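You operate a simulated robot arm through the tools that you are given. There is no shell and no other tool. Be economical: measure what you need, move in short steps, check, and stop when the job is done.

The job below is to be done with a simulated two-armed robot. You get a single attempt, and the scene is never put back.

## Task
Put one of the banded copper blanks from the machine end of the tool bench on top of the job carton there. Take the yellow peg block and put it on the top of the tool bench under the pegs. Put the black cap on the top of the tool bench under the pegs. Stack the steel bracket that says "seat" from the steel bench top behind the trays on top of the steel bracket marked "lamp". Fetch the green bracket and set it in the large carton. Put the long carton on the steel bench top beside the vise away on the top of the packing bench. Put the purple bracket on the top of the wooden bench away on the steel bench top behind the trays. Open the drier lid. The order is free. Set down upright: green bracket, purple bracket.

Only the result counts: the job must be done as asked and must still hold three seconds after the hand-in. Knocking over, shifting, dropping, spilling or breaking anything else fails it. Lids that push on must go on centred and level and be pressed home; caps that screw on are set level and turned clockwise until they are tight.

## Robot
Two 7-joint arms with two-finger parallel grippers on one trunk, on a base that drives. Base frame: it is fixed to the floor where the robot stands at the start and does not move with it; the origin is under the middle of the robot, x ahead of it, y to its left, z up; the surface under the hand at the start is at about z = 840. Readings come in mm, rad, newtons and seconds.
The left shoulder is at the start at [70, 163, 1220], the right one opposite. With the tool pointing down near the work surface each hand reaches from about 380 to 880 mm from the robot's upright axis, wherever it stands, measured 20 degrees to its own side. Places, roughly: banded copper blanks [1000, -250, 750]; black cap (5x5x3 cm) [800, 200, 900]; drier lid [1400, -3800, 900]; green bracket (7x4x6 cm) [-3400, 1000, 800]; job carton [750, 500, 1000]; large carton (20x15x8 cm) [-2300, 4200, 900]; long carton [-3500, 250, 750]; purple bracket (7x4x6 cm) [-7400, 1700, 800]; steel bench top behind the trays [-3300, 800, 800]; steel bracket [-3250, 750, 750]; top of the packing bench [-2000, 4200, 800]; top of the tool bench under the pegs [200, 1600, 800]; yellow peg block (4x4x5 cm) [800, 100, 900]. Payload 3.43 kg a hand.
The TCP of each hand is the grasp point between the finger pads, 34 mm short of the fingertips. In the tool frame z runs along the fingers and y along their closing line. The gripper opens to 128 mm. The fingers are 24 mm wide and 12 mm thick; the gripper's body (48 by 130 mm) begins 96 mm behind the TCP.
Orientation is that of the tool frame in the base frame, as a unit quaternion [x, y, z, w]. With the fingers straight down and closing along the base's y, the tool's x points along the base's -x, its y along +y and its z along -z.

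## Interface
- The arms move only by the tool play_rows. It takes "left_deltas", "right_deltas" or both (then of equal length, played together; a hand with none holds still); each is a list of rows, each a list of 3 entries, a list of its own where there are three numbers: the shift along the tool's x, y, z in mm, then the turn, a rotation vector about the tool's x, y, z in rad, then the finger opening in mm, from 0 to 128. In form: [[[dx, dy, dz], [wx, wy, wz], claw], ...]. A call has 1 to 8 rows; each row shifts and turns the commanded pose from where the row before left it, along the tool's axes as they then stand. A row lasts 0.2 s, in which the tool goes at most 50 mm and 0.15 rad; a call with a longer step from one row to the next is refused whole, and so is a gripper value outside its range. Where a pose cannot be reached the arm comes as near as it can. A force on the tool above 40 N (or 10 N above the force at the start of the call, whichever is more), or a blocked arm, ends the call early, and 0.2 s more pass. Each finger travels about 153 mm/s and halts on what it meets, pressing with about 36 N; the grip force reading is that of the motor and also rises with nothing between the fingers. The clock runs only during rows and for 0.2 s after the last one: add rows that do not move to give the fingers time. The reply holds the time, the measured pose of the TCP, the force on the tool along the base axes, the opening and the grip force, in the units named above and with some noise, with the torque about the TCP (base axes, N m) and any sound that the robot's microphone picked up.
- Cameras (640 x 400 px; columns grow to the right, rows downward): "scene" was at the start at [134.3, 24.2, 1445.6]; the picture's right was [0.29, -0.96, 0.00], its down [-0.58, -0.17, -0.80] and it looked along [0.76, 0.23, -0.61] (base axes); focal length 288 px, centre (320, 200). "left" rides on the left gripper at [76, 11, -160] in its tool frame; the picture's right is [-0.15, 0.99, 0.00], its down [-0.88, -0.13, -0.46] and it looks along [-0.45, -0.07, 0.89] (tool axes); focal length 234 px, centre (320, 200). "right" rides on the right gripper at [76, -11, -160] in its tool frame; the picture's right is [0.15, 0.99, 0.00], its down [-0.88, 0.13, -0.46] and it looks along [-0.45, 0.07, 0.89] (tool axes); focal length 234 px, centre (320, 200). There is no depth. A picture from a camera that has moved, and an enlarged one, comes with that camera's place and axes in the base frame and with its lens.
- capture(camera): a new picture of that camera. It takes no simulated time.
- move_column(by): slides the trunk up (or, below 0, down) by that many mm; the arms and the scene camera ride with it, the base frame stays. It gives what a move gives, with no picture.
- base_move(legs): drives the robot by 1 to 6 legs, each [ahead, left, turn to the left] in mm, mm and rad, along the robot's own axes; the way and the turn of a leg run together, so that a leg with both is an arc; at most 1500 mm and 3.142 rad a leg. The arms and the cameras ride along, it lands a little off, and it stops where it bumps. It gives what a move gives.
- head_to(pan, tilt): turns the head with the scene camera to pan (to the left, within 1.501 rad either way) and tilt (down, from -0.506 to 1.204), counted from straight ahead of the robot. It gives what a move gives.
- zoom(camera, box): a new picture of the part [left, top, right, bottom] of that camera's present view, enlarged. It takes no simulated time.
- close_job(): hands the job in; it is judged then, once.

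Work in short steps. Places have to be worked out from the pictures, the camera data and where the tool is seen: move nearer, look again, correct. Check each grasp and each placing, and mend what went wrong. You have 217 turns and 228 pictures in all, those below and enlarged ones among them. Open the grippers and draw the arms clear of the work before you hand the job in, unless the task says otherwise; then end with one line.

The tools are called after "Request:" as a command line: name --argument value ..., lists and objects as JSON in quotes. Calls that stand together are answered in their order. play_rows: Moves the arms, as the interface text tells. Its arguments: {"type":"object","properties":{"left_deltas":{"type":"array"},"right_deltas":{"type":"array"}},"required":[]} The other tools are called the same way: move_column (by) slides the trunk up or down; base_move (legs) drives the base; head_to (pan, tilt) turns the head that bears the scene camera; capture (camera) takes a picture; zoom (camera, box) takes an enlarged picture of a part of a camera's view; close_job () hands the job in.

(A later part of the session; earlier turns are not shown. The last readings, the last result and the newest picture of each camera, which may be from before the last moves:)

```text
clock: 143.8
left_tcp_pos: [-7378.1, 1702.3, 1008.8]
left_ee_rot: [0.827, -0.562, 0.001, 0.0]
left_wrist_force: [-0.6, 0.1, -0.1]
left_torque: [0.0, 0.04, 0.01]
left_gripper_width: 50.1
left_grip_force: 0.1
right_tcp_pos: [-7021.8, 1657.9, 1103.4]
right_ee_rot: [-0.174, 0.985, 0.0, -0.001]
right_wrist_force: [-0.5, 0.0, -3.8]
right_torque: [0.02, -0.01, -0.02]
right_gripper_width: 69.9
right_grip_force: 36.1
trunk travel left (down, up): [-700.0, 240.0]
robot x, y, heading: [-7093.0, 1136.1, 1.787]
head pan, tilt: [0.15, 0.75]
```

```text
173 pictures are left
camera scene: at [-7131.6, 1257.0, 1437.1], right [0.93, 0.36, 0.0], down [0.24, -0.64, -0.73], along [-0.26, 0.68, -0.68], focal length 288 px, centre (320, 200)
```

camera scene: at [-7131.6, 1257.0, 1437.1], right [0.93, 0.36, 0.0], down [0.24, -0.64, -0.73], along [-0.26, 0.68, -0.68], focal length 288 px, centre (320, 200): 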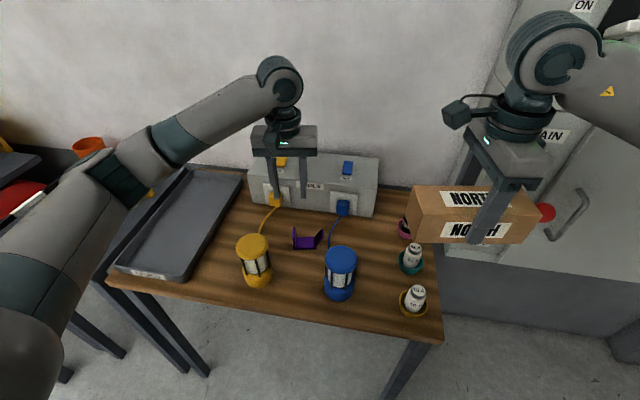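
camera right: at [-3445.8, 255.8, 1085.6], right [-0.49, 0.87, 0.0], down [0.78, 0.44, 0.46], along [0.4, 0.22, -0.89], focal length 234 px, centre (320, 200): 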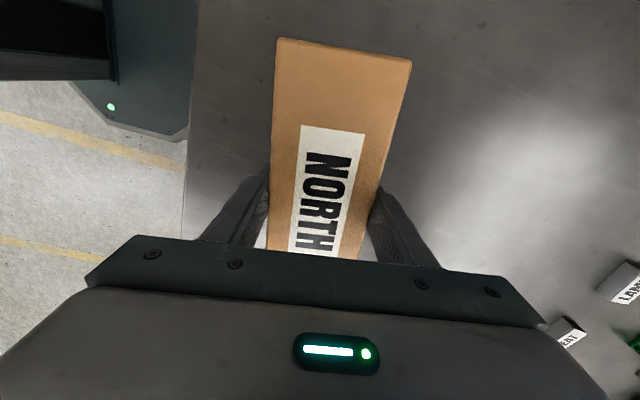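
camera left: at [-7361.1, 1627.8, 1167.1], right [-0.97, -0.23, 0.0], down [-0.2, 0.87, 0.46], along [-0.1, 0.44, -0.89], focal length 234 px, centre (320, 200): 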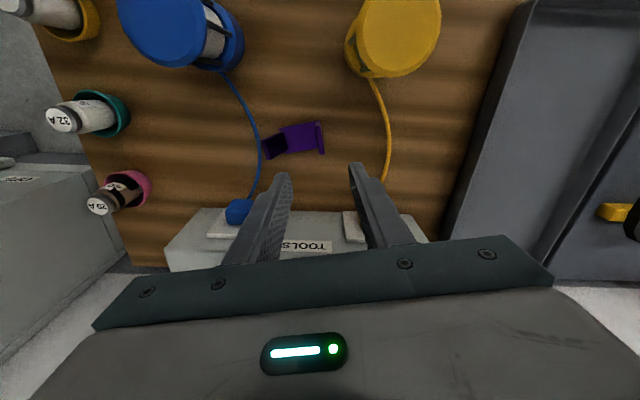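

The wrist view confirms the flange sits almost exactly under the hand, with clear space around it. I descend and pinch the flange.

Request:
play_rows --left_deltas '[[[5, 0, 30], [0, 0, -0.04], 46], [[0, 0, 45], [0, 0, 0], 46], [[0, 0, 40], [0, 0, 0], 46], [[0, 0, 20], [0, 0, 0], 46], [[0, 0, 0], [0, 0, 0], 46]]'

Request:
capture --camera "left"

Request:
zoom --camera "scene" --box '[220, 150, 380, 250]'

```text
clock: 145.0
left_tcp_pos: [-7376.6, 1697.1, 874.9]
left_ee_rot: [0.838, -0.546, 0.0, 0.0]
left_wrist_force: [0.2, 0.4, 0.3]
left_torque: [0.02, 0.03, -0.02]
left_gripper_width: 46.1
left_grip_force: 0.0
right_tcp_pos: [-7022.1, 1655.4, 1103.6]
right_ee_rot: [-0.173, 0.985, 0.0, 0.001]
right_wrist_force: [-1.0, 0.1, -3.3]
right_torque: [-0.01, -0.01, 0.05]
right_gripper_width: 69.9
right_grip_force: 36.2
trunk travel left (down, up): [-700.0, 240.0]
robot x, y, heading: [-7094.3, 1128.7, 1.792]
head pan, tilt: [0.15, 0.75]
```

```text
172 pictures are left
camera left: at [-7356.4, 1622.4, 1033.1], right [-0.96, -0.27, 0.0], down [-0.24, 0.86, 0.46], along [-0.12, 0.44, -0.89], focal length 234 px, centre (320, 200)
```

left: 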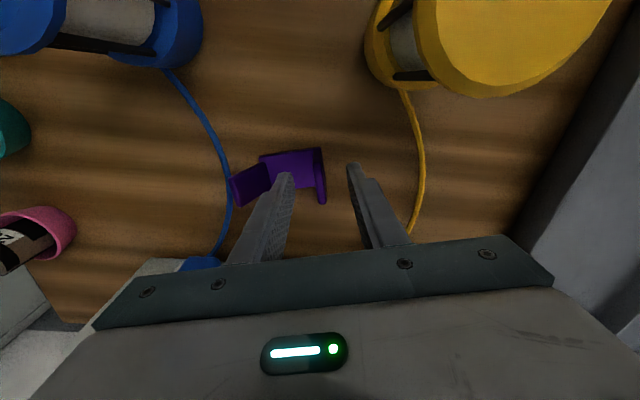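

```text
4.00 times, centred on (300, 200) of scene
camera zoom: at [-7131.2, 1256.2, 1437.1], right [0.93, 0.36, 0.0], down [0.24, -0.64, -0.73], along [-0.26, 0.68, -0.68], focal length 1150 px, centre (400, 200)
```

zoom: 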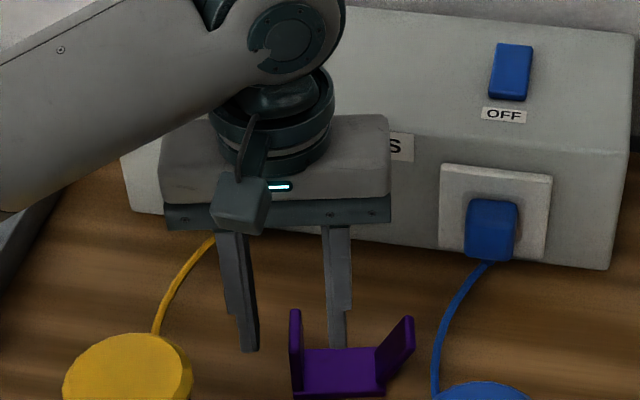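

I shift 7 mm toward the robot along the flange, go down 25 mm and close.

Request:
play_rows --left_deltas '[[[7, 0, 10], [0, 0, 0], 46], [[0, 0, 15], [0, 0, 0], 46], [[0, 0, 0], [0, 0, 0], 30], [[0, 0, 0], [0, 0, 0], 10], [[0, 0, 0], [0, 0, 0], 0], [[0, 0, 0], [0, 0, 0], 0]]'

Request:
capture --camera "left"

Request:
zoom --camera "scene" --box '[220, 150, 380, 250]'

```text
clock: 146.4
left_tcp_pos: [-7373.0, 1689.9, 849.7]
left_ee_rot: [0.838, -0.546, 0.0, -0.001]
left_wrist_force: [0.4, -0.3, 0.2]
left_torque: [-0.02, 0.05, -0.02]
left_gripper_width: 6.8
left_grip_force: 36.4
right_tcp_pos: [-7022.1, 1656.5, 1103.2]
right_ee_rot: [-0.173, 0.985, -0.001, -0.001]
right_wrist_force: [0.6, 0.0, -3.6]
right_torque: [-0.01, -0.01, -0.02]
right_gripper_width: 70.2
right_grip_force: 36.1
trunk travel left (down, up): [-700.0, 240.0]
robot x, y, heading: [-7095.1, 1127.5, 1.788]
head pan, tilt: [0.15, 0.75]
```

```text
170 pictures are left
camera left: at [-7353.8, 1616.7, 1008.4], right [-0.96, -0.27, 0.0], down [-0.24, 0.86, 0.46], along [-0.12, 0.44, -0.89], focal length 234 px, centre (320, 200)
```

left: 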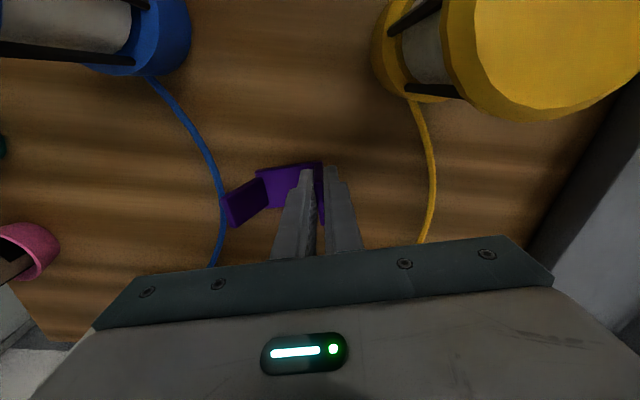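

```text
4.00 times, centred on (300, 200) of scene
camera zoom: at [-7131.4, 1256.2, 1437.1], right [0.93, 0.36, 0.0], down [0.24, -0.64, -0.73], along [-0.26, 0.68, -0.68], focal length 1150 px, centre (400, 200)
```

zoom: 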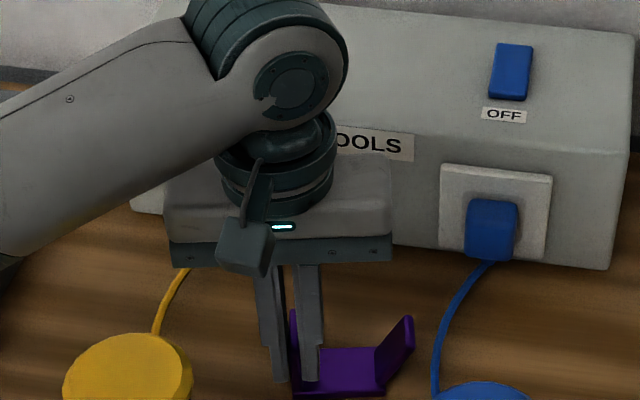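

The flange is gripped, 6.8 mm thick. I lift straight up and check.

Request:
play_rows --left_deltas '[[[0, 0, -20], [0, 0, 0], 0], [[0, 0, -40], [0, 0, 0], 0], [[0, 0, -45], [0, 0, 0], 0], [[0, 0, -45], [0, 0, 0], 0], [[0, 0, -45], [0, 0, 0], 0], [[0, 0, -45], [0, 0, 0], 0], [[0, 0, 0], [0, 0, 0], 0]]'

Request:
capture --camera "scene"

Request:
capture --camera "left"

```text
clock: 148.0
left_tcp_pos: [-7372.7, 1691.2, 1089.3]
left_ee_rot: [0.838, -0.545, 0.0, 0.0]
left_wrist_force: [-0.3, 0.8, -0.8]
left_torque: [-0.04, 0.0, 0.05]
left_gripper_width: 7.0
left_grip_force: 36.3
right_tcp_pos: [-7022.4, 1656.0, 1102.5]
right_ee_rot: [-0.173, 0.985, -0.001, 0.001]
right_wrist_force: [-0.3, -0.2, -3.5]
right_torque: [0.0, 0.0, -0.02]
right_gripper_width: 69.9
right_grip_force: 35.8
trunk travel left (down, up): [-700.0, 240.0]
robot x, y, heading: [-7091.0, 1131.3, 1.79]
head pan, tilt: [0.15, 0.75]
```

```text
168 pictures are left
camera scene: at [-7131.8, 1256.8, 1437.0], right [0.93, 0.36, 0.0], down [0.24, -0.64, -0.73], along [-0.26, 0.68, -0.68], focal length 288 px, centre (320, 200)
```

scene: 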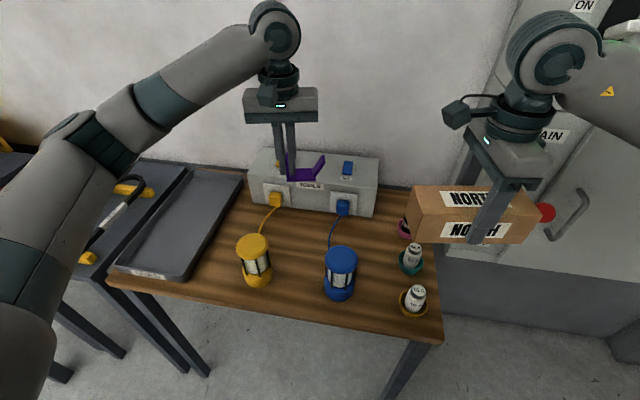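

```text
167 pictures are left
camera left: at [-7352.8, 1618.0, 1247.5], right [-0.96, -0.27, 0.0], down [-0.24, 0.86, 0.45], along [-0.12, 0.44, -0.89], focal length 234 px, centre (320, 200)
```

left: 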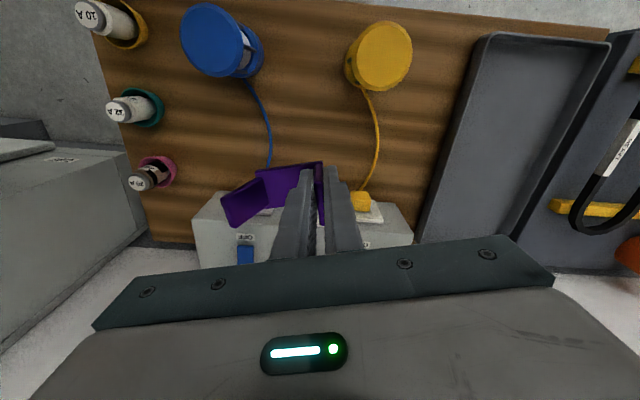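

The purple bracket is held level. I back away from the wooden bench and return through the opening.

Request:
base_move --legs '[[-1500, 0, 0], [-850, 0, 0], [0, 0, -1.79]]'

Request:
head_to --pan 0.0 --tilt 0.4

Request:
capture --camera "scene"

```text
clock: 163.8
left_tcp_pos: [-5956.0, -981.1, 1088.6]
left_ee_rot: [-0.128, 0.992, 0.001, 0.0]
left_wrist_force: [-0.3, -0.1, -1.3]
left_torque: [0.0, 0.05, -0.03]
left_gripper_width: 6.9
left_grip_force: 36.0
right_tcp_pos: [-6046.6, -1320.9, 1102.7]
right_ee_rot: [0.638, 0.77, 0.0, 0.0]
right_wrist_force: [-0.8, -0.2, -2.4]
right_torque: [0.01, -0.05, -0.04]
right_gripper_width: 70.0
right_grip_force: 35.8
trunk travel left (down, up): [-700.0, 240.0]
robot x, y, heading: [-6554.5, -1169.1, 0.061]
head pan, tilt: [0.15, 0.75]
```

```text
clock: 164.6
left_tcp_pos: [-5956.4, -980.5, 1089.7]
left_ee_rot: [-0.128, 0.992, 0.0, -0.001]
left_wrist_force: [0.4, -0.7, -1.1]
left_torque: [0.01, 0.0, -0.03]
left_gripper_width: 7.2
left_grip_force: 36.2
right_tcp_pos: [-6046.4, -1321.1, 1103.9]
right_ee_rot: [0.638, 0.77, -0.001, -0.001]
right_wrist_force: [0.5, -0.4, -3.6]
right_torque: [-0.01, 0.01, 0.02]
right_gripper_width: 69.8
right_grip_force: 36.5
trunk travel left (down, up): [-700.0, 240.0]
robot x, y, heading: [-6554.2, -1172.3, 0.055]
head pan, tilt: [0.0, 0.4]
```

```text
166 pictures are left
camera scene: at [-6410.0, -1161.5, 1468.1], right [0.06, -1.0, 0.0], down [-0.39, -0.02, -0.92], along [0.92, 0.05, -0.39], focal length 288 px, centre (320, 200)
```

scene: 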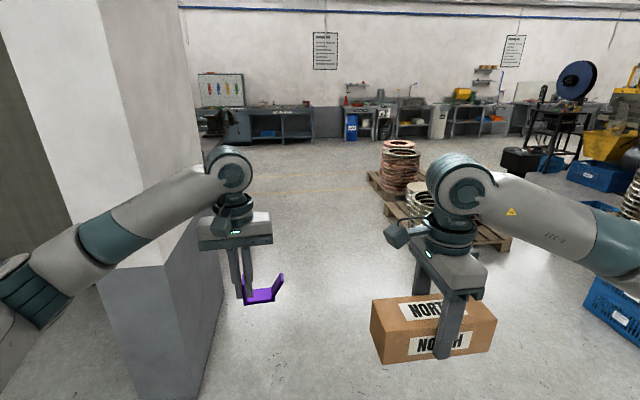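

The route is clear with the pillar on the left and pallets on the right. I drive back toward the front of the steel bench.

Request:
base_move --legs '[[1500, -200, -0.058], [1500, 0, 0], [1500, 0, 0], [80, 1200, 0]]'

Request:
head_to --pan 1.2 --tilt 0.4

Request:
capture --camera "scene"

```text
refused: leg 1 is longer than a leg can be; nothing moved
```

```text
clock: 166.0
left_tcp_pos: [-5956.6, -981.9, 1089.6]
left_ee_rot: [-0.128, 0.992, 0.0, 0.0]
left_wrist_force: [0.4, 0.1, -1.0]
left_torque: [0.04, 0.0, 0.0]
left_gripper_width: 7.1
left_grip_force: 36.2
right_tcp_pos: [-6046.1, -1321.7, 1102.5]
right_ee_rot: [0.638, 0.77, 0.0, 0.001]
right_wrist_force: [-0.4, -0.2, -3.5]
right_torque: [0.01, -0.01, -0.01]
right_gripper_width: 69.9
right_grip_force: 36.1
trunk travel left (down, up): [-700.0, 240.0]
robot x, y, heading: [-6556.7, -1168.3, 0.054]
head pan, tilt: [1.201, 0.4]
```

```text
165 pictures are left
camera scene: at [-6473.8, -1078.8, 1468.2], right [0.95, -0.31, 0.0], down [-0.12, -0.37, -0.92], along [0.28, 0.88, -0.39], focal length 288 px, centre (320, 200)
```

scene: 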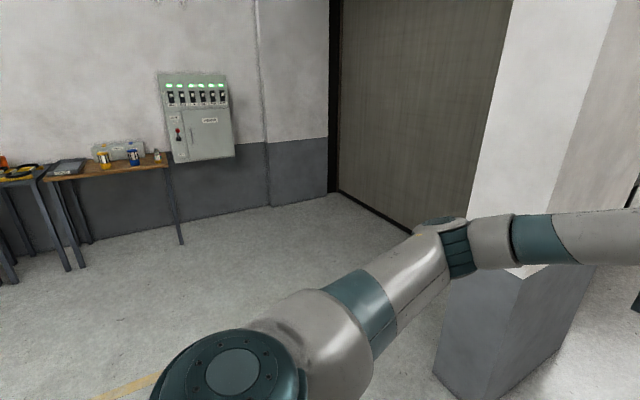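

A leg was slightly too long, so I resend it with shorter legs.

Request:
base_move --legs '[[1450, -200, -0.058], [1500, 0, 0], [1500, 0, 0], [120, 1200, 0]]'

Request:
capture --camera "scene"

```text
clock: 193.1
left_tcp_pos: [-1404.6, 139.6, 1089.2]
left_ee_rot: [-0.114, 0.993, 0.0, 0.001]
left_wrist_force: [0.5, 0.7, -1.1]
left_torque: [0.02, 0.02, 0.03]
left_gripper_width: 7.2
left_grip_force: 36.2
right_tcp_pos: [-1503.8, -197.0, 1104.4]
right_ee_rot: [0.648, 0.762, -0.001, 0.0]
right_wrist_force: [0.6, -0.1, -4.0]
right_torque: [0.01, 0.04, 0.0]
right_gripper_width: 69.9
right_grip_force: 35.5
trunk travel left (down, up): [-700.0, 240.0]
robot x, y, heading: [-2008.2, -30.8, 0.024]
head pan, tilt: [1.201, 0.4]
```

```text
164 pictures are left
camera scene: at [-1925.1, 56.6, 1468.2], right [0.94, -0.34, 0.0], down [-0.13, -0.37, -0.92], along [0.31, 0.87, -0.39], focal length 288 px, centre (320, 200)
```

scene: 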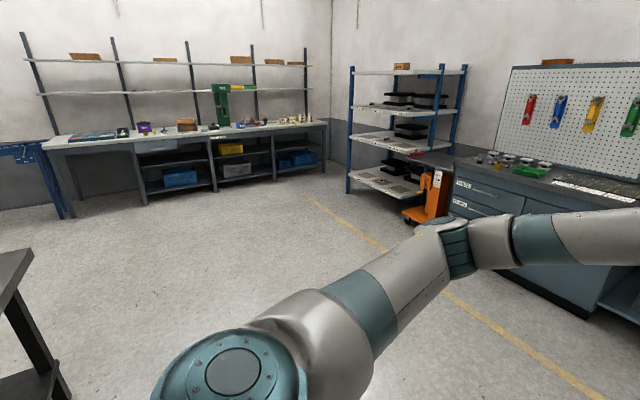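

Clear floor ahead. I strafe left past the bench's front corner, then turn to face its +y side.

Request:
base_move --legs '[[150, 1400, 0], [0, 1100, 0], [0, 0, -1.384], [0, -1300, 0]]'

Request:
head_to --pan 0.0 --tilt 0.55

Request:
capture --camera "scene"

```text
clock: 214.9
left_tcp_pos: [-2954.1, 1639.8, 1090.0]
left_ee_rot: [0.553, 0.833, 0.0, 0.0]
left_wrist_force: [0.0, -0.4, -1.6]
left_torque: [0.03, -0.03, 0.01]
left_gripper_width: 7.0
left_grip_force: 35.9
right_tcp_pos: [-3303.7, 1679.5, 1102.6]
right_ee_rot: [0.986, 0.166, 0.0, -0.001]
right_wrist_force: [-0.1, -0.7, -2.3]
right_torque: [-0.01, -0.01, -0.03]
right_gripper_width: 69.5
right_grip_force: 36.1
trunk travel left (down, up): [-700.0, 240.0]
robot x, y, heading: [-3223.0, 2204.5, -1.369]
head pan, tilt: [1.201, 0.4]
```

```text
clock: 216.3
left_tcp_pos: [-2954.3, 1637.9, 1089.7]
left_ee_rot: [0.553, 0.833, 0.0, -0.001]
left_wrist_force: [-0.4, 0.0, -0.8]
left_torque: [0.01, 0.0, 0.0]
left_gripper_width: 7.1
left_grip_force: 36.5
right_tcp_pos: [-3303.6, 1679.5, 1104.3]
right_ee_rot: [0.986, 0.167, 0.0, 0.0]
right_wrist_force: [0.0, -0.4, -3.0]
right_torque: [-0.03, 0.0, 0.01]
right_gripper_width: 69.7
right_grip_force: 35.9
trunk travel left (down, up): [-700.0, 240.0]
robot x, y, heading: [-3227.4, 2200.2, -1.366]
head pan, tilt: [0.0, 0.55]
```

```text
163 pictures are left
camera scene: at [-3195.8, 2064.9, 1454.5], right [-0.98, -0.2, 0.0], down [-0.1, 0.51, -0.85], along [0.17, -0.84, -0.52], focal length 288 px, centre (320, 200)
```

scene: 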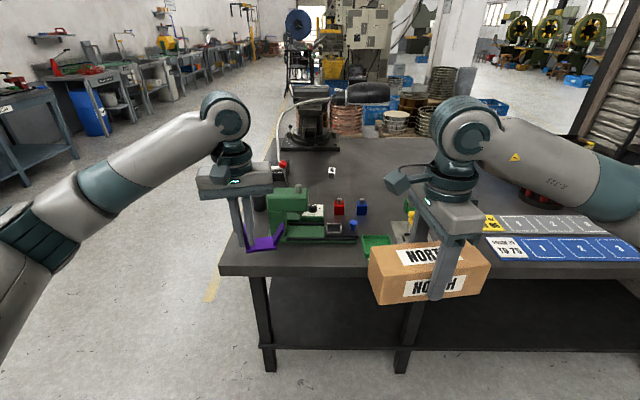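

The carton blocks the view of the brackets. I strafe right and move in so the left hand can work on the area behind the trays.

Request:
base_move --legs '[[0, -600, 0], [300, 0, 0]]'

Request:
capture --camera "scene"

```text
clock: 221.3
left_tcp_pos: [-3488.8, 1234.6, 1090.8]
left_ee_rot: [0.555, 0.832, 0.0, 0.0]
left_wrist_force: [-0.4, -0.1, -1.0]
left_torque: [-0.01, -0.06, -0.01]
left_gripper_width: 7.2
left_grip_force: 35.5
right_tcp_pos: [-3837.3, 1278.7, 1103.3]
right_ee_rot: [0.987, 0.164, -0.001, 0.0]
right_wrist_force: [-0.4, 0.1, -3.7]
right_torque: [0.06, 0.0, 0.01]
right_gripper_width: 69.8
right_grip_force: 36.1
trunk travel left (down, up): [-700.0, 240.0]
robot x, y, heading: [-3756.0, 1801.4, -1.375]
head pan, tilt: [0.0, 0.55]
```

```text
162 pictures are left
camera scene: at [-3728.6, 1662.5, 1454.6], right [-0.98, -0.19, 0.0], down [-0.1, 0.51, -0.85], along [0.16, -0.84, -0.52], focal length 288 px, centre (320, 200)
```

scene: 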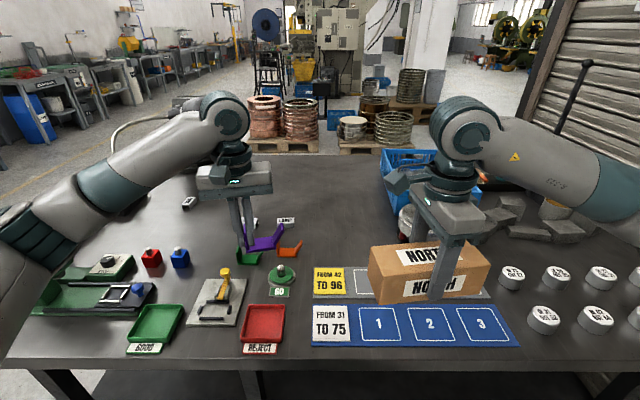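

I move forward the last 250 mm and look at the area closely.

Request:
base_move --legs '[[245, 0, 0]]'

Request:
head_to --pan 0.15 --tilt 0.75

Request:
capture --camera "scene"

Request:
zoom --camera "scene" --box '[200, 80, 400, 205]'

```text
clock: 223.1
left_tcp_pos: [-3438.9, 992.8, 1089.6]
left_ee_rot: [0.554, 0.833, 0.0, 0.0]
left_wrist_force: [0.0, -0.6, -0.1]
left_torque: [0.01, -0.05, -0.03]
left_gripper_width: 7.2
left_grip_force: 36.1
right_tcp_pos: [-3789.0, 1034.8, 1103.9]
right_ee_rot: [0.986, 0.164, 0.0, 0.0]
right_wrist_force: [-0.3, 0.1, -4.4]
right_torque: [0.01, -0.01, 0.01]
right_gripper_width: 69.7
right_grip_force: 35.7
trunk travel left (down, up): [-700.0, 240.0]
robot x, y, heading: [-3707.4, 1560.7, -1.377]
head pan, tilt: [0.0, 0.55]
```

```text
clock: 223.8
left_tcp_pos: [-3439.4, 991.4, 1088.4]
left_ee_rot: [0.554, 0.832, 0.0, 0.0]
left_wrist_force: [-0.6, -0.2, -1.9]
left_torque: [0.03, -0.02, 0.0]
left_gripper_width: 7.1
left_grip_force: 35.8
right_tcp_pos: [-3788.0, 1034.9, 1102.4]
right_ee_rot: [0.986, 0.165, 0.0, -0.001]
right_wrist_force: [-0.5, -0.3, -3.8]
right_torque: [0.0, 0.01, -0.03]
right_gripper_width: 69.9
right_grip_force: 35.7
trunk travel left (down, up): [-700.0, 240.0]
robot x, y, heading: [-3708.4, 1557.8, -1.376]
head pan, tilt: [0.15, 0.75]
```

```text
161 pictures are left
camera scene: at [-3669.5, 1429.2, 1437.0], right [-0.94, -0.34, 0.0], down [-0.23, 0.64, -0.73], along [0.25, -0.69, -0.68], focal length 288 px, centre (320, 200)
```

scene: 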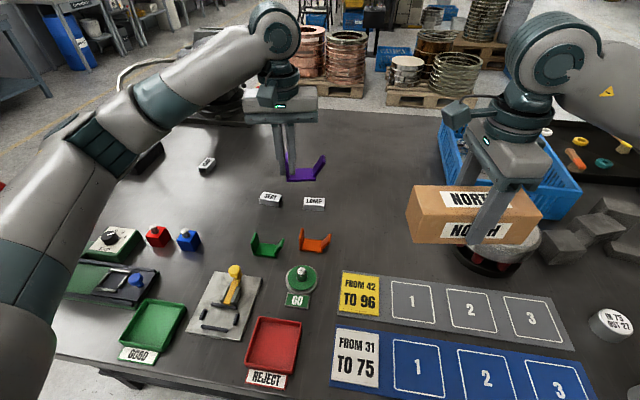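

```text
3.20 times, centred on (300, 142) of scene
camera zoom: at [-3669.5, 1429.2, 1437.0], right [-0.94, -0.34, 0.0], down [-0.23, 0.64, -0.73], along [0.25, -0.69, -0.68], focal length 920 px, centre (384, 384)
```

zoom: 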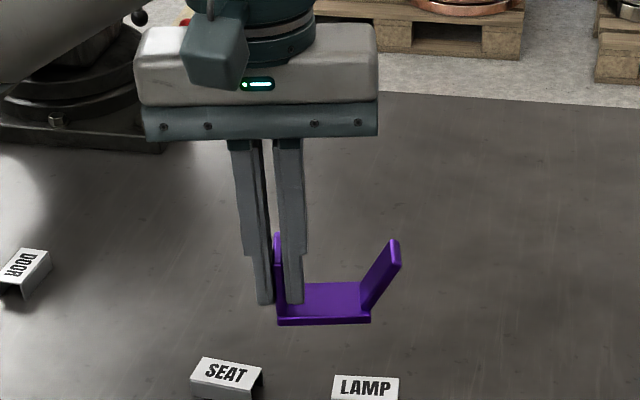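

SEAT is at (-3293, 845), LAMP at (-3429, 818), DOOR at (-3000, 772) and green at (-3353, 1008). A free spot among them is (-3190, 935), so I carry the purple bracket there.

Request:
play_rows --left_deltas '[[[0, 0, 0], [0, 0, 0.1], 0], [[0, 0, 0], [0, 0, 0.1], 0], [[-17.3, 38.8, 0], [0, 0, 0], 0], [[-17.3, 38.8, 0], [0, 0, 0], 0], [[-17.3, 38.8, 0], [0, 0, 0], 0], [[-17.3, 38.8, 0], [0, 0, 0], 0], [[-17.3, 38.8, 0], [0, 0, 0], 0], [[-17.3, 38.8, 0], [0, 0, 0], 0]]'

Request:
play_rows --left_deltas '[[[0, 0, 45], [0, 0, 0], 0], [[0, 0, 45], [0, 0, 0], 0], [[0, 0, 45], [0, 0, 0], 0], [[0, 0, 0], [0, 0, 0], 0]]'

Request:
capture --camera "scene"

Request:
capture --camera "left"

```text
clock: 225.7
left_tcp_pos: [-3190.7, 935.7, 1089.2]
left_ee_rot: [0.635, 0.773, -0.001, -0.001]
left_wrist_force: [0.0, -0.5, -0.5]
left_torque: [0.03, 0.05, -0.03]
left_gripper_width: 6.9
left_grip_force: 36.4
right_tcp_pos: [-3786.8, 1033.5, 1103.0]
right_ee_rot: [0.986, 0.164, -0.001, -0.001]
right_wrist_force: [-0.3, -0.6, -3.4]
right_torque: [-0.02, 0.02, 0.02]
right_gripper_width: 69.7
right_grip_force: 36.2
trunk travel left (down, up): [-700.0, 240.0]
robot x, y, heading: [-3710.7, 1560.8, -1.375]
head pan, tilt: [0.15, 0.75]
```

```text
clock: 226.7
left_tcp_pos: [-3190.0, 937.7, 955.5]
left_ee_rot: [0.634, 0.773, -0.001, 0.0]
left_wrist_force: [0.4, 0.8, -1.0]
left_torque: [0.0, -0.02, -0.01]
left_gripper_width: 7.0
left_grip_force: 35.9
right_tcp_pos: [-3788.5, 1035.2, 1103.6]
right_ee_rot: [0.986, 0.165, -0.001, -0.001]
right_wrist_force: [-0.5, 1.4, -2.8]
right_torque: [0.03, 0.03, -0.01]
right_gripper_width: 70.0
right_grip_force: 36.6
trunk travel left (down, up): [-700.0, 240.0]
robot x, y, heading: [-3709.8, 1557.4, -1.377]
head pan, tilt: [0.15, 0.75]
```

```text
159 pictures are left
camera scene: at [-3669.6, 1430.1, 1437.1], right [-0.94, -0.34, 0.0], down [-0.23, 0.64, -0.73], along [0.25, -0.69, -0.68], focal length 288 px, centre (320, 200)
```

scene: 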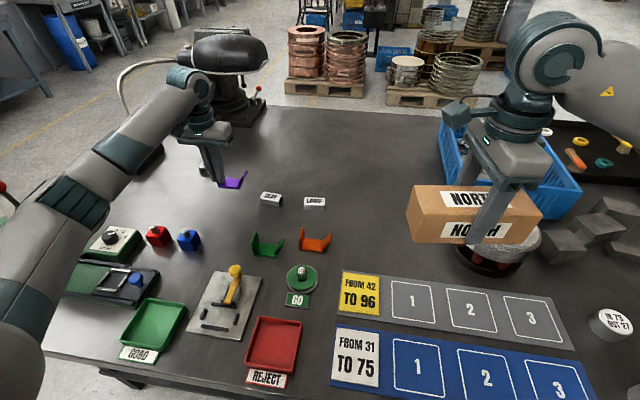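

```text
158 pictures are left
camera left: at [-3194.6, 1014.0, 1113.3], right [1.0, 0.05, 0.0], down [0.04, -0.89, 0.46], along [0.02, -0.46, -0.89], focal length 234 px, centre (320, 200)
```

left: 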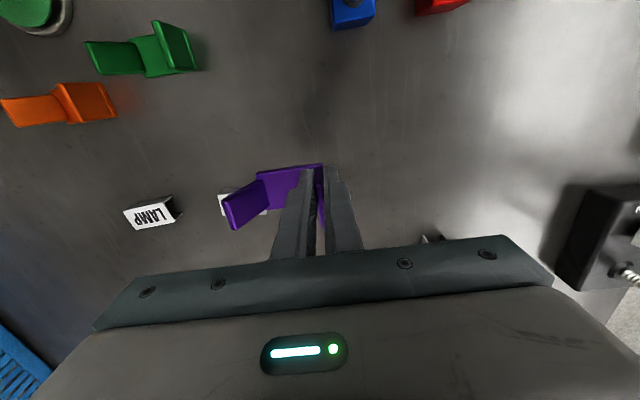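

It's clear of SEAT and everything else, so I lower the purple bracket, slowing near the bench.

Request:
play_rows --left_deltas '[[[0, 0, 40], [0, 0, 0], 0], [[0, 0, 35], [0, 0, 0], 0], [[0, 0, 10], [0, 0, 0], 0], [[0, 0, 5], [0, 0, 0], 0], [[0, 0, 0], [0, 0, 0], 0]]'

Request:
zoom --camera "scene" --box '[160, 130, 288, 210]'

```text
clock: 227.8
left_tcp_pos: [-3188.8, 934.0, 865.1]
left_ee_rot: [0.634, 0.773, -0.001, 0.0]
left_wrist_force: [-0.8, -0.1, -1.1]
left_torque: [0.01, -0.03, 0.02]
left_gripper_width: 7.3
left_grip_force: 35.7
right_tcp_pos: [-3786.9, 1034.9, 1103.5]
right_ee_rot: [0.986, 0.165, 0.001, -0.001]
right_wrist_force: [-0.5, -0.2, -2.9]
right_torque: [0.02, 0.02, 0.01]
right_gripper_width: 70.0
right_grip_force: 36.1
trunk travel left (down, up): [-700.0, 240.0]
robot x, y, heading: [-3708.4, 1564.1, -1.371]
head pan, tilt: [0.15, 0.75]
```

```text
5.00 times, centred on (224, 170) of scene
camera zoom: at [-3669.6, 1430.0, 1437.1], right [-0.94, -0.34, 0.0], down [-0.23, 0.64, -0.73], along [0.25, -0.69, -0.68], focal length 1437 px, centre (800, 350)
```

zoom: 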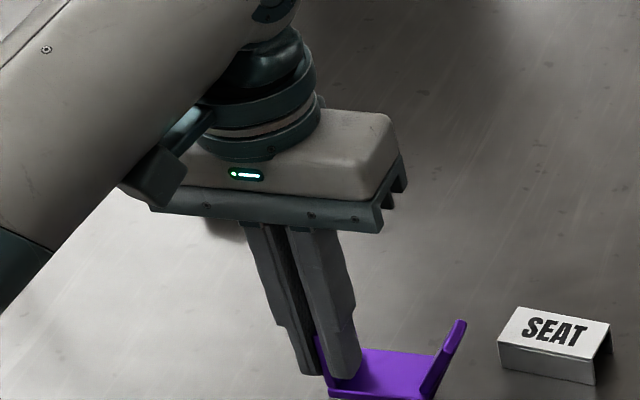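

Still airborne; I continue in small steps until contact.

Request:
play_rows --left_deltas '[[[0, 0, 4], [0, 0, 0], 0], [[0, 0, 4], [0, 0, 0], 0], [[0, 0, 3], [0, 0, 0], 0], [[0, 0, 0], [0, 0, 0], 0]]'

Request:
zoom --camera "scene" --box '[190, 140, 286, 200]'

```text
clock: 228.8
left_tcp_pos: [-3191.2, 935.6, 853.8]
left_ee_rot: [0.635, 0.773, 0.001, 0.0]
left_wrist_force: [-0.2, -0.5, -0.7]
left_torque: [-0.03, -0.03, 0.0]
left_gripper_width: 7.2
left_grip_force: 36.2
right_tcp_pos: [-3789.0, 1035.3, 1103.4]
right_ee_rot: [0.986, 0.165, 0.0, 0.0]
right_wrist_force: [-0.5, 0.5, -3.6]
right_torque: [-0.02, 0.0, -0.02]
right_gripper_width: 69.6
right_grip_force: 36.0
trunk travel left (down, up): [-700.0, 240.0]
robot x, y, heading: [-3709.7, 1556.9, -1.375]
head pan, tilt: [0.15, 0.75]
```

```text
6.67 times, centred on (238, 170) of scene
camera zoom: at [-3669.5, 1429.8, 1437.1], right [-0.94, -0.34, 0.0], down [-0.23, 0.64, -0.73], along [0.25, -0.69, -0.68], focal length 1916 px, centre (867, 400)
```

zoom: 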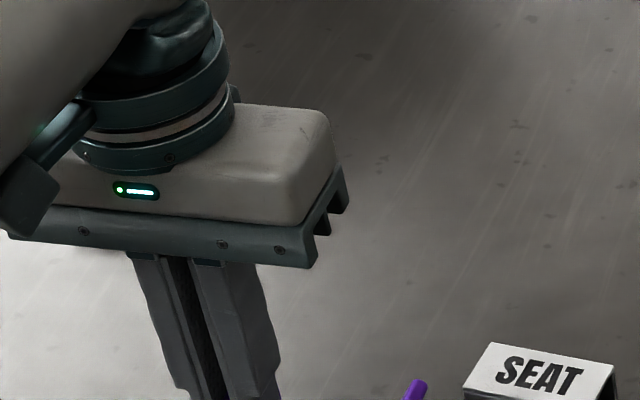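

Request:
play_rows --left_deltas '[[[0, 0, 2], [0, 0, 0], 0], [[0, 0, 2], [0, 0, 0], 0], [[0, 0, 2], [0, 0, 0], 0], [[0, 0, 0], [0, 0, 0], 0]]'

Request:
zoom --camera "scene" --box '[190, 160, 286, 220]'

```text
clock: 229.8
left_tcp_pos: [-3190.3, 935.7, 850.2]
left_ee_rot: [0.635, 0.773, 0.0, 0.001]
left_wrist_force: [3.6, -1.7, 14.2]
left_torque: [-0.06, 0.04, -0.02]
left_gripper_width: 7.3
left_grip_force: 35.6
right_tcp_pos: [-3789.0, 1035.2, 1103.3]
right_ee_rot: [0.986, 0.164, 0.0, 0.0]
right_wrist_force: [1.2, 0.2, -3.8]
right_torque: [-0.01, 0.02, 0.0]
right_gripper_width: 69.9
right_grip_force: 35.8
trunk travel left (down, up): [-700.0, 240.0]
robot x, y, heading: [-3709.4, 1561.4, -1.373]
head pan, tilt: [0.15, 0.75]
```

```text
6.67 times, centred on (238, 190) of scene
camera zoom: at [-3670.4, 1431.3, 1437.5], right [-0.94, -0.34, 0.0], down [-0.23, 0.64, -0.73], along [0.25, -0.69, -0.68], focal length 1916 px, centre (867, 267)
```

zoom: 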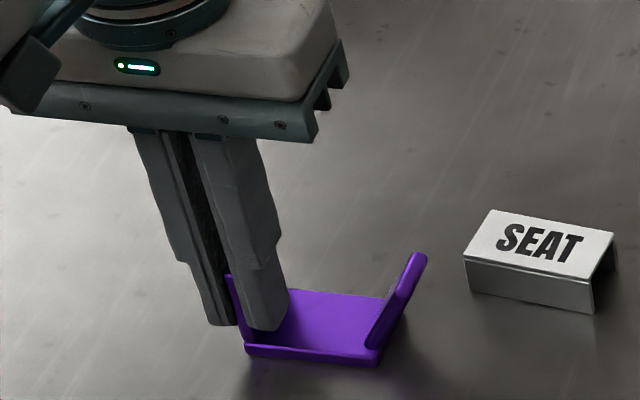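

Contact, 14 N. I relax, open moderately and rise.

Request:
play_rows --left_deltas '[[[0, 0, -1], [0, 0, 0], 0], [[0, 0, 0], [0, 0, 0], 14], [[0, 0, 0], [0, 0, 0], 30], [[0, 0, 0], [0, 0, 0], 36], [[0, 0, -20], [0, 0, 0], 36], [[0, 0, -40], [0, 0, 0], 36], [[0, 0, -45], [0, 0, 0], 60], [[0, 0, 0], [0, 0, 0], 70]]'

Request:
zoom --camera "scene" --box '[190, 150, 350, 250]'

Request:
capture --camera "left"

```text
clock: 231.7
left_tcp_pos: [-3188.8, 935.0, 955.2]
left_ee_rot: [0.635, 0.773, 0.001, 0.0]
left_wrist_force: [0.2, 0.0, 0.4]
left_torque: [0.0, 0.01, 0.03]
left_gripper_width: 70.1
left_grip_force: 0.0
right_tcp_pos: [-3788.8, 1034.8, 1104.0]
right_ee_rot: [0.987, 0.164, 0.0, -0.001]
right_wrist_force: [0.4, -0.2, -3.6]
right_torque: [-0.02, 0.02, 0.03]
right_gripper_width: 70.2
right_grip_force: 36.4
trunk travel left (down, up): [-700.0, 240.0]
robot x, y, heading: [-3710.5, 1554.3, -1.37]
head pan, tilt: [0.15, 0.75]
```

```text
4.00 times, centred on (270, 200) of scene
camera zoom: at [-3669.2, 1429.8, 1437.0], right [-0.94, -0.34, 0.0], down [-0.23, 0.64, -0.73], along [0.25, -0.69, -0.68], focal length 1150 px, centre (520, 200)
```

zoom: 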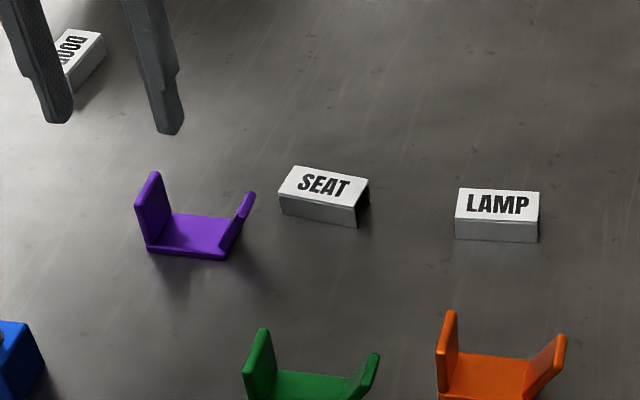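

```text
153 pictures are left
camera left: at [-3193.8, 1012.0, 1113.2], right [1.0, 0.05, 0.0], down [0.04, -0.89, 0.46], along [0.02, -0.45, -0.89], focal length 234 px, centre (320, 200)
```

left: 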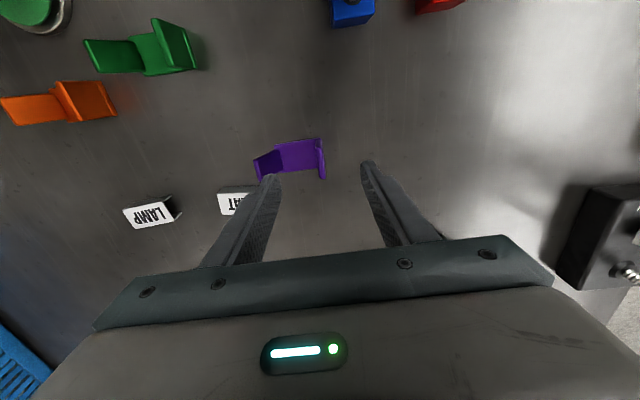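

The purple bracket is upright and clear. SEAT, centre (-3292, 843), is a 64×36×20 inverted channel at 0.09 rad. LAMP, centre (-3428, 815), is the same size at 0.285 rad. I'll set SEAT crosswise on LAMP so both walls rest firmly, starting by turning the left hand to grip across SEAT's width.

Request:
play_rows --left_deltas '[[[0, 0, -20], [0, 0, -0.1466], 70], [[0, 0, -20], [0, 0, -0.1466], 70], [[0, 0, 0], [0, 0, -0.1466], 70], [[0, 0, 0], [0, 0, -0.1466], 70], [[0, 0, 0], [0, 0, -0.1466], 70], [[0, 0, 0], [0, 0, -0.1466], 70], [[0, 0, 0], [0, 0, -0.1466], 70], [[0, 0, 0], [0, 0, -0.1466], 70]]'

Request:
play_rows --left_deltas '[[[0, 0, 0], [0, 0, -0.1466], 70], [[0, 0, 0], [0, 0, -0.1466], 70], [[37, -27.5, 0], [0, 0, 0], 70], [[37, -27.5, 0], [0, 0, 0], 70], [[37, -27.5, 0], [0, 0, 0], 70], [[0, 0, 25], [0, 0, 0], 70], [[0, 0, 25], [0, 0, 0], 70], [[0, 0, 0], [0, 0, 0], 70]]'

Request:
capture --camera "left"

Request:
capture --camera "scene"

```text
clock: 233.4
left_tcp_pos: [-3191.4, 935.8, 993.6]
left_ee_rot: [0.099, 0.995, 0.001, 0.0]
left_wrist_force: [-0.5, -0.3, 1.0]
left_torque: [-0.02, -0.02, 0.0]
left_gripper_width: 69.8
left_grip_force: 0.1
right_tcp_pos: [-3788.5, 1035.0, 1102.4]
right_ee_rot: [0.986, 0.164, 0.0, 0.0]
right_wrist_force: [-0.2, -0.3, -2.9]
right_torque: [0.05, -0.01, 0.03]
right_gripper_width: 69.6
right_grip_force: 35.8
trunk travel left (down, up): [-700.0, 240.0]
robot x, y, heading: [-3711.3, 1556.9, -1.373]
head pan, tilt: [0.15, 0.75]
```

```text
clock: 235.2
left_tcp_pos: [-3294.1, 843.0, 944.0]
left_ee_rot: [-0.046, 0.999, 0.0, 0.0]
left_wrist_force: [-0.4, 0.4, -0.8]
left_torque: [0.0, -0.03, -0.01]
left_gripper_width: 70.3
left_grip_force: 0.0
right_tcp_pos: [-3788.8, 1033.6, 1104.0]
right_ee_rot: [0.986, 0.164, 0.0, 0.0]
right_wrist_force: [0.5, -0.5, -3.2]
right_torque: [-0.02, 0.0, -0.01]
right_gripper_width: 69.8
right_grip_force: 35.8
trunk travel left (down, up): [-700.0, 240.0]
robot x, y, heading: [-3706.4, 1557.6, -1.375]
head pan, tilt: [0.15, 0.75]
```

```text
152 pictures are left
camera left: at [-3371.9, 847.5, 1101.7], right [0.06, 1.0, 0.0], down [0.89, -0.05, 0.46], along [0.46, -0.03, -0.89], focal length 234 px, centre (320, 200)
```

left: 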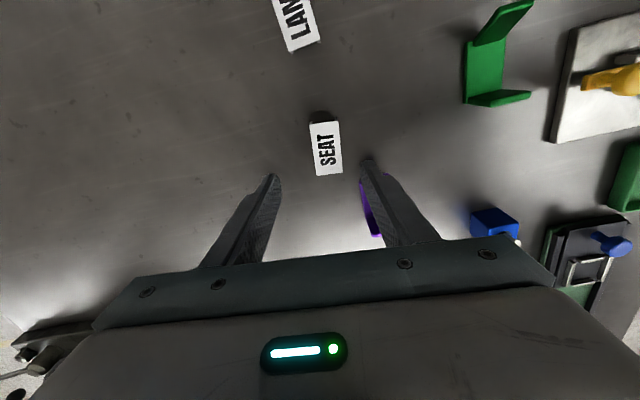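

```text
151 pictures are left
camera scene: at [-3670.1, 1430.1, 1437.1], right [-0.94, -0.34, 0.0], down [-0.23, 0.64, -0.73], along [0.25, -0.69, -0.68], focal length 288 px, centre (320, 200)
```

scene: 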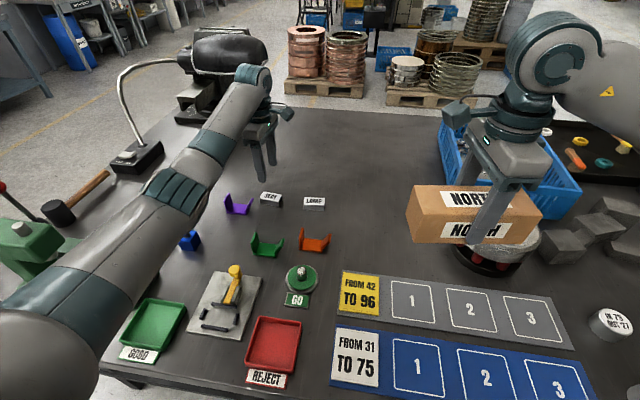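

The wrist view says SEAT is 8 mm further along the closing axis and turned by 0.05 rad. I correct, descend and grip.

Request:
play_rows --left_deltas '[[[0, 8, 30], [0, 0, 0.05], 66], [[0, 0, 40], [0, 0, 0], 66], [[0, 0, 0], [0, 0, 0], 66]]'

Request:
capture --camera "left"

```text
clock: 236.1
left_tcp_pos: [-3294.6, 849.9, 872.8]
left_ee_rot: [-0.022, 1.0, 0.0, 0.0]
left_wrist_force: [-0.8, -0.2, -0.6]
left_torque: [-0.02, -0.02, -0.02]
left_gripper_width: 66.0
left_grip_force: 0.1
right_tcp_pos: [-3788.1, 1034.8, 1102.9]
right_ee_rot: [0.986, 0.165, 0.0, 0.0]
right_wrist_force: [0.6, 1.0, -3.8]
right_torque: [-0.02, 0.0, -0.01]
right_gripper_width: 69.7
right_grip_force: 36.2
trunk travel left (down, up): [-700.0, 240.0]
robot x, y, heading: [-3710.0, 1558.6, -1.368]
head pan, tilt: [0.15, 0.75]
```

```text
150 pictures are left
camera left: at [-3373.2, 858.7, 1031.3], right [0.11, 0.99, 0.0], down [0.89, -0.09, 0.46], along [0.45, -0.05, -0.89], focal length 234 px, centre (320, 200)
```

left: 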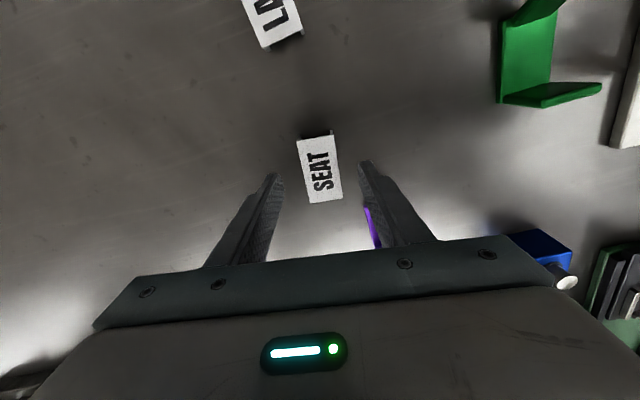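

Centred now. I descend 34 mm and close.

Request:
play_rows --left_deltas '[[[0, 0, 25], [0, 0, 0], 66], [[0, 0, 9], [0, 0, 0], 66], [[0, 0, 0], [0, 0, 0], 45], [[0, 0, 0], [0, 0, 0], 20], [[0, 0, 0], [0, 0, 0], 20]]'

Request:
capture --camera "left"

```text
clock: 237.2
left_tcp_pos: [-3295.0, 850.2, 839.8]
left_ee_rot: [-0.021, 1.0, 0.0, -0.001]
left_wrist_force: [-0.3, -0.3, 0.7]
left_torque: [-0.02, 0.02, 0.02]
left_gripper_width: 33.2
left_grip_force: 36.4
right_tcp_pos: [-3787.5, 1033.6, 1103.7]
right_ee_rot: [0.986, 0.164, 0.0, 0.0]
right_wrist_force: [-0.2, 0.4, -3.9]
right_torque: [-0.02, 0.0, -0.01]
right_gripper_width: 69.7
right_grip_force: 36.0
trunk travel left (down, up): [-700.0, 240.0]
robot x, y, heading: [-3707.4, 1562.1, -1.381]
head pan, tilt: [0.15, 0.75]
```

```text
149 pictures are left
camera left: at [-3372.6, 859.8, 996.8], right [0.1, 0.99, 0.0], down [0.89, -0.09, 0.46], along [0.45, -0.05, -0.89], focal length 234 px, centre (320, 200)
```

left: 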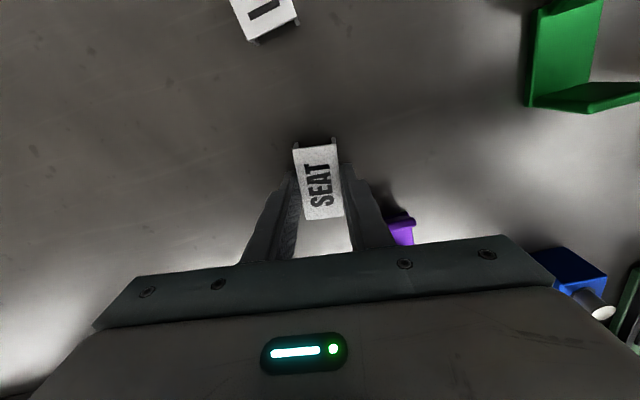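

SEAT is gripped (33 mm). I lift it and rotate back so it will lie crosswise on LAMP.

Request:
play_rows --left_deltas '[[[0, 0, -20], [0, 0, 0], 20], [[0, 0, -40], [0, 0, 0], 20], [[0, 0, -40], [0, 0, 0.1355], 20], [[0, 0, -20], [0, 0, 0.1355], 20], [[0, 0, 0], [0, 0, 0.1355], 20], [[0, 0, 0], [0, 0, 0.1355], 20], [[0, 0, 0], [0, 0, 0.1355], 20], [[0, 0, 0], [0, 0, 0.1355], 20]]'

Request:
play_rows --left_deltas '[[[0, 0, 0], [0, 0, 0.1355], 20], [[0, 0, 0], [0, 0, 0.1355], 20], [[0, 0, 0], [0, 0, 0.1355], 20], [[0, 0, 0], [0, 0, 0.1355], 20], [[0, 0, 0], [0, 0, 0], 20]]'

Request:
capture --camera "left"

Request:
zoom --camera "scene" --box '[190, 130, 350, 230]'

```text
clock: 239.1
left_tcp_pos: [-3294.4, 851.9, 959.1]
left_ee_rot: [0.376, 0.927, -0.001, 0.0]
left_wrist_force: [-0.3, 0.7, -0.8]
left_torque: [0.01, 0.0, -0.01]
left_gripper_width: 33.0
left_grip_force: 36.5
right_tcp_pos: [-3787.9, 1033.2, 1103.3]
right_ee_rot: [0.986, 0.164, 0.0, -0.001]
right_wrist_force: [0.4, 0.8, -3.9]
right_torque: [0.04, 0.01, -0.03]
right_gripper_width: 69.9
right_grip_force: 35.6
trunk travel left (down, up): [-700.0, 240.0]
robot x, y, heading: [-3710.5, 1560.3, -1.374]
head pan, tilt: [0.15, 0.75]
```

```text
clock: 240.2
left_tcp_pos: [-3293.4, 852.4, 959.9]
left_ee_rot: [0.611, 0.792, -0.001, 0.001]
left_wrist_force: [0.5, 0.3, 0.3]
left_torque: [0.01, -0.02, 0.01]
left_gripper_width: 33.3
left_grip_force: 35.9
right_tcp_pos: [-3788.1, 1034.0, 1103.3]
right_ee_rot: [0.986, 0.164, 0.0, -0.001]
right_wrist_force: [-0.4, 0.4, -3.1]
right_torque: [0.01, -0.03, 0.03]
right_gripper_width: 69.8
right_grip_force: 35.5
trunk travel left (down, up): [-700.0, 240.0]
robot x, y, heading: [-3708.5, 1560.5, -1.374]
head pan, tilt: [0.15, 0.75]
```

```text
148 pictures are left
camera left: at [-3304.1, 928.3, 1117.9], right [0.99, 0.11, 0.0], down [0.1, -0.88, 0.46], along [0.05, -0.45, -0.89], focal length 234 px, centre (320, 200)
```

left: 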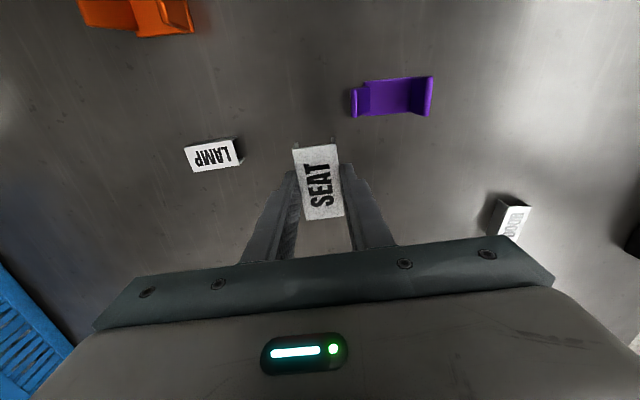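

```text
4.00 times, centred on (270, 180) of scene
camera zoom: at [-3669.6, 1429.8, 1437.1], right [-0.94, -0.34, 0.0], down [-0.23, 0.64, -0.73], along [0.25, -0.69, -0.68], focal length 1150 px, centre (520, 280)
```

zoom: 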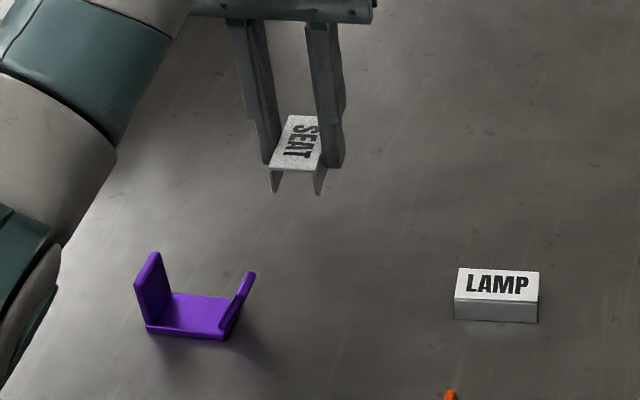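

LAMP reads at about (-3432, 825), 0.29 rad. I move halfway, lower a bit, and measure again before the final placing.

Request:
play_rows --left_deltas '[[[4, -35, 0], [0, 0, -0.035], 20], [[4, -35, 20], [0, 0, 0], 20], [[0, 0, 30], [0, 0, 0], 20], [[0, 0, 0], [0, 0, 0], 20]]'

Request:
zoom --camera "left" --box '[160, 80, 400, 230]'

```text
clock: 241.2
left_tcp_pos: [-3366.6, 838.9, 910.4]
left_ee_rot: [0.596, 0.803, -0.001, 0.001]
left_wrist_force: [0.1, 0.0, -0.6]
left_torque: [0.01, 0.0, 0.01]
left_gripper_width: 33.3
left_grip_force: 35.9
right_tcp_pos: [-3788.2, 1034.5, 1102.5]
right_ee_rot: [0.986, 0.164, 0.0, -0.001]
right_wrist_force: [-0.6, -0.1, -3.2]
right_torque: [-0.01, -0.01, 0.0]
right_gripper_width: 69.9
right_grip_force: 36.4
trunk travel left (down, up): [-700.0, 240.0]
robot x, y, heading: [-3710.3, 1556.8, -1.371]
head pan, tilt: [0.15, 0.75]
```

```text
2.67 times, centred on (280, 155) of left
camera zoom: at [-3378.7, 914.6, 1068.6], right [0.99, 0.15, 0.0], down [0.13, -0.88, 0.46], along [0.07, -0.45, -0.89], focal length 624 px, centre (427, 320)
```

zoom: 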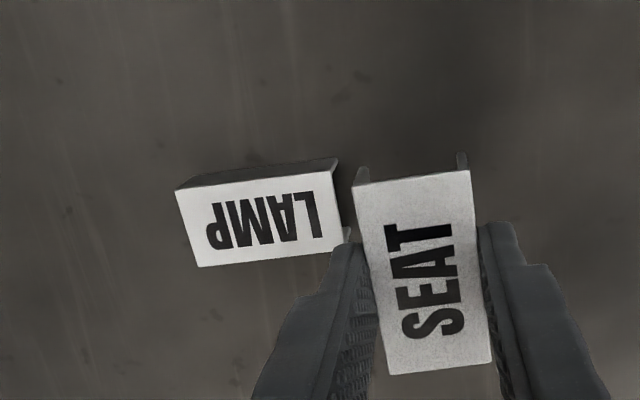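

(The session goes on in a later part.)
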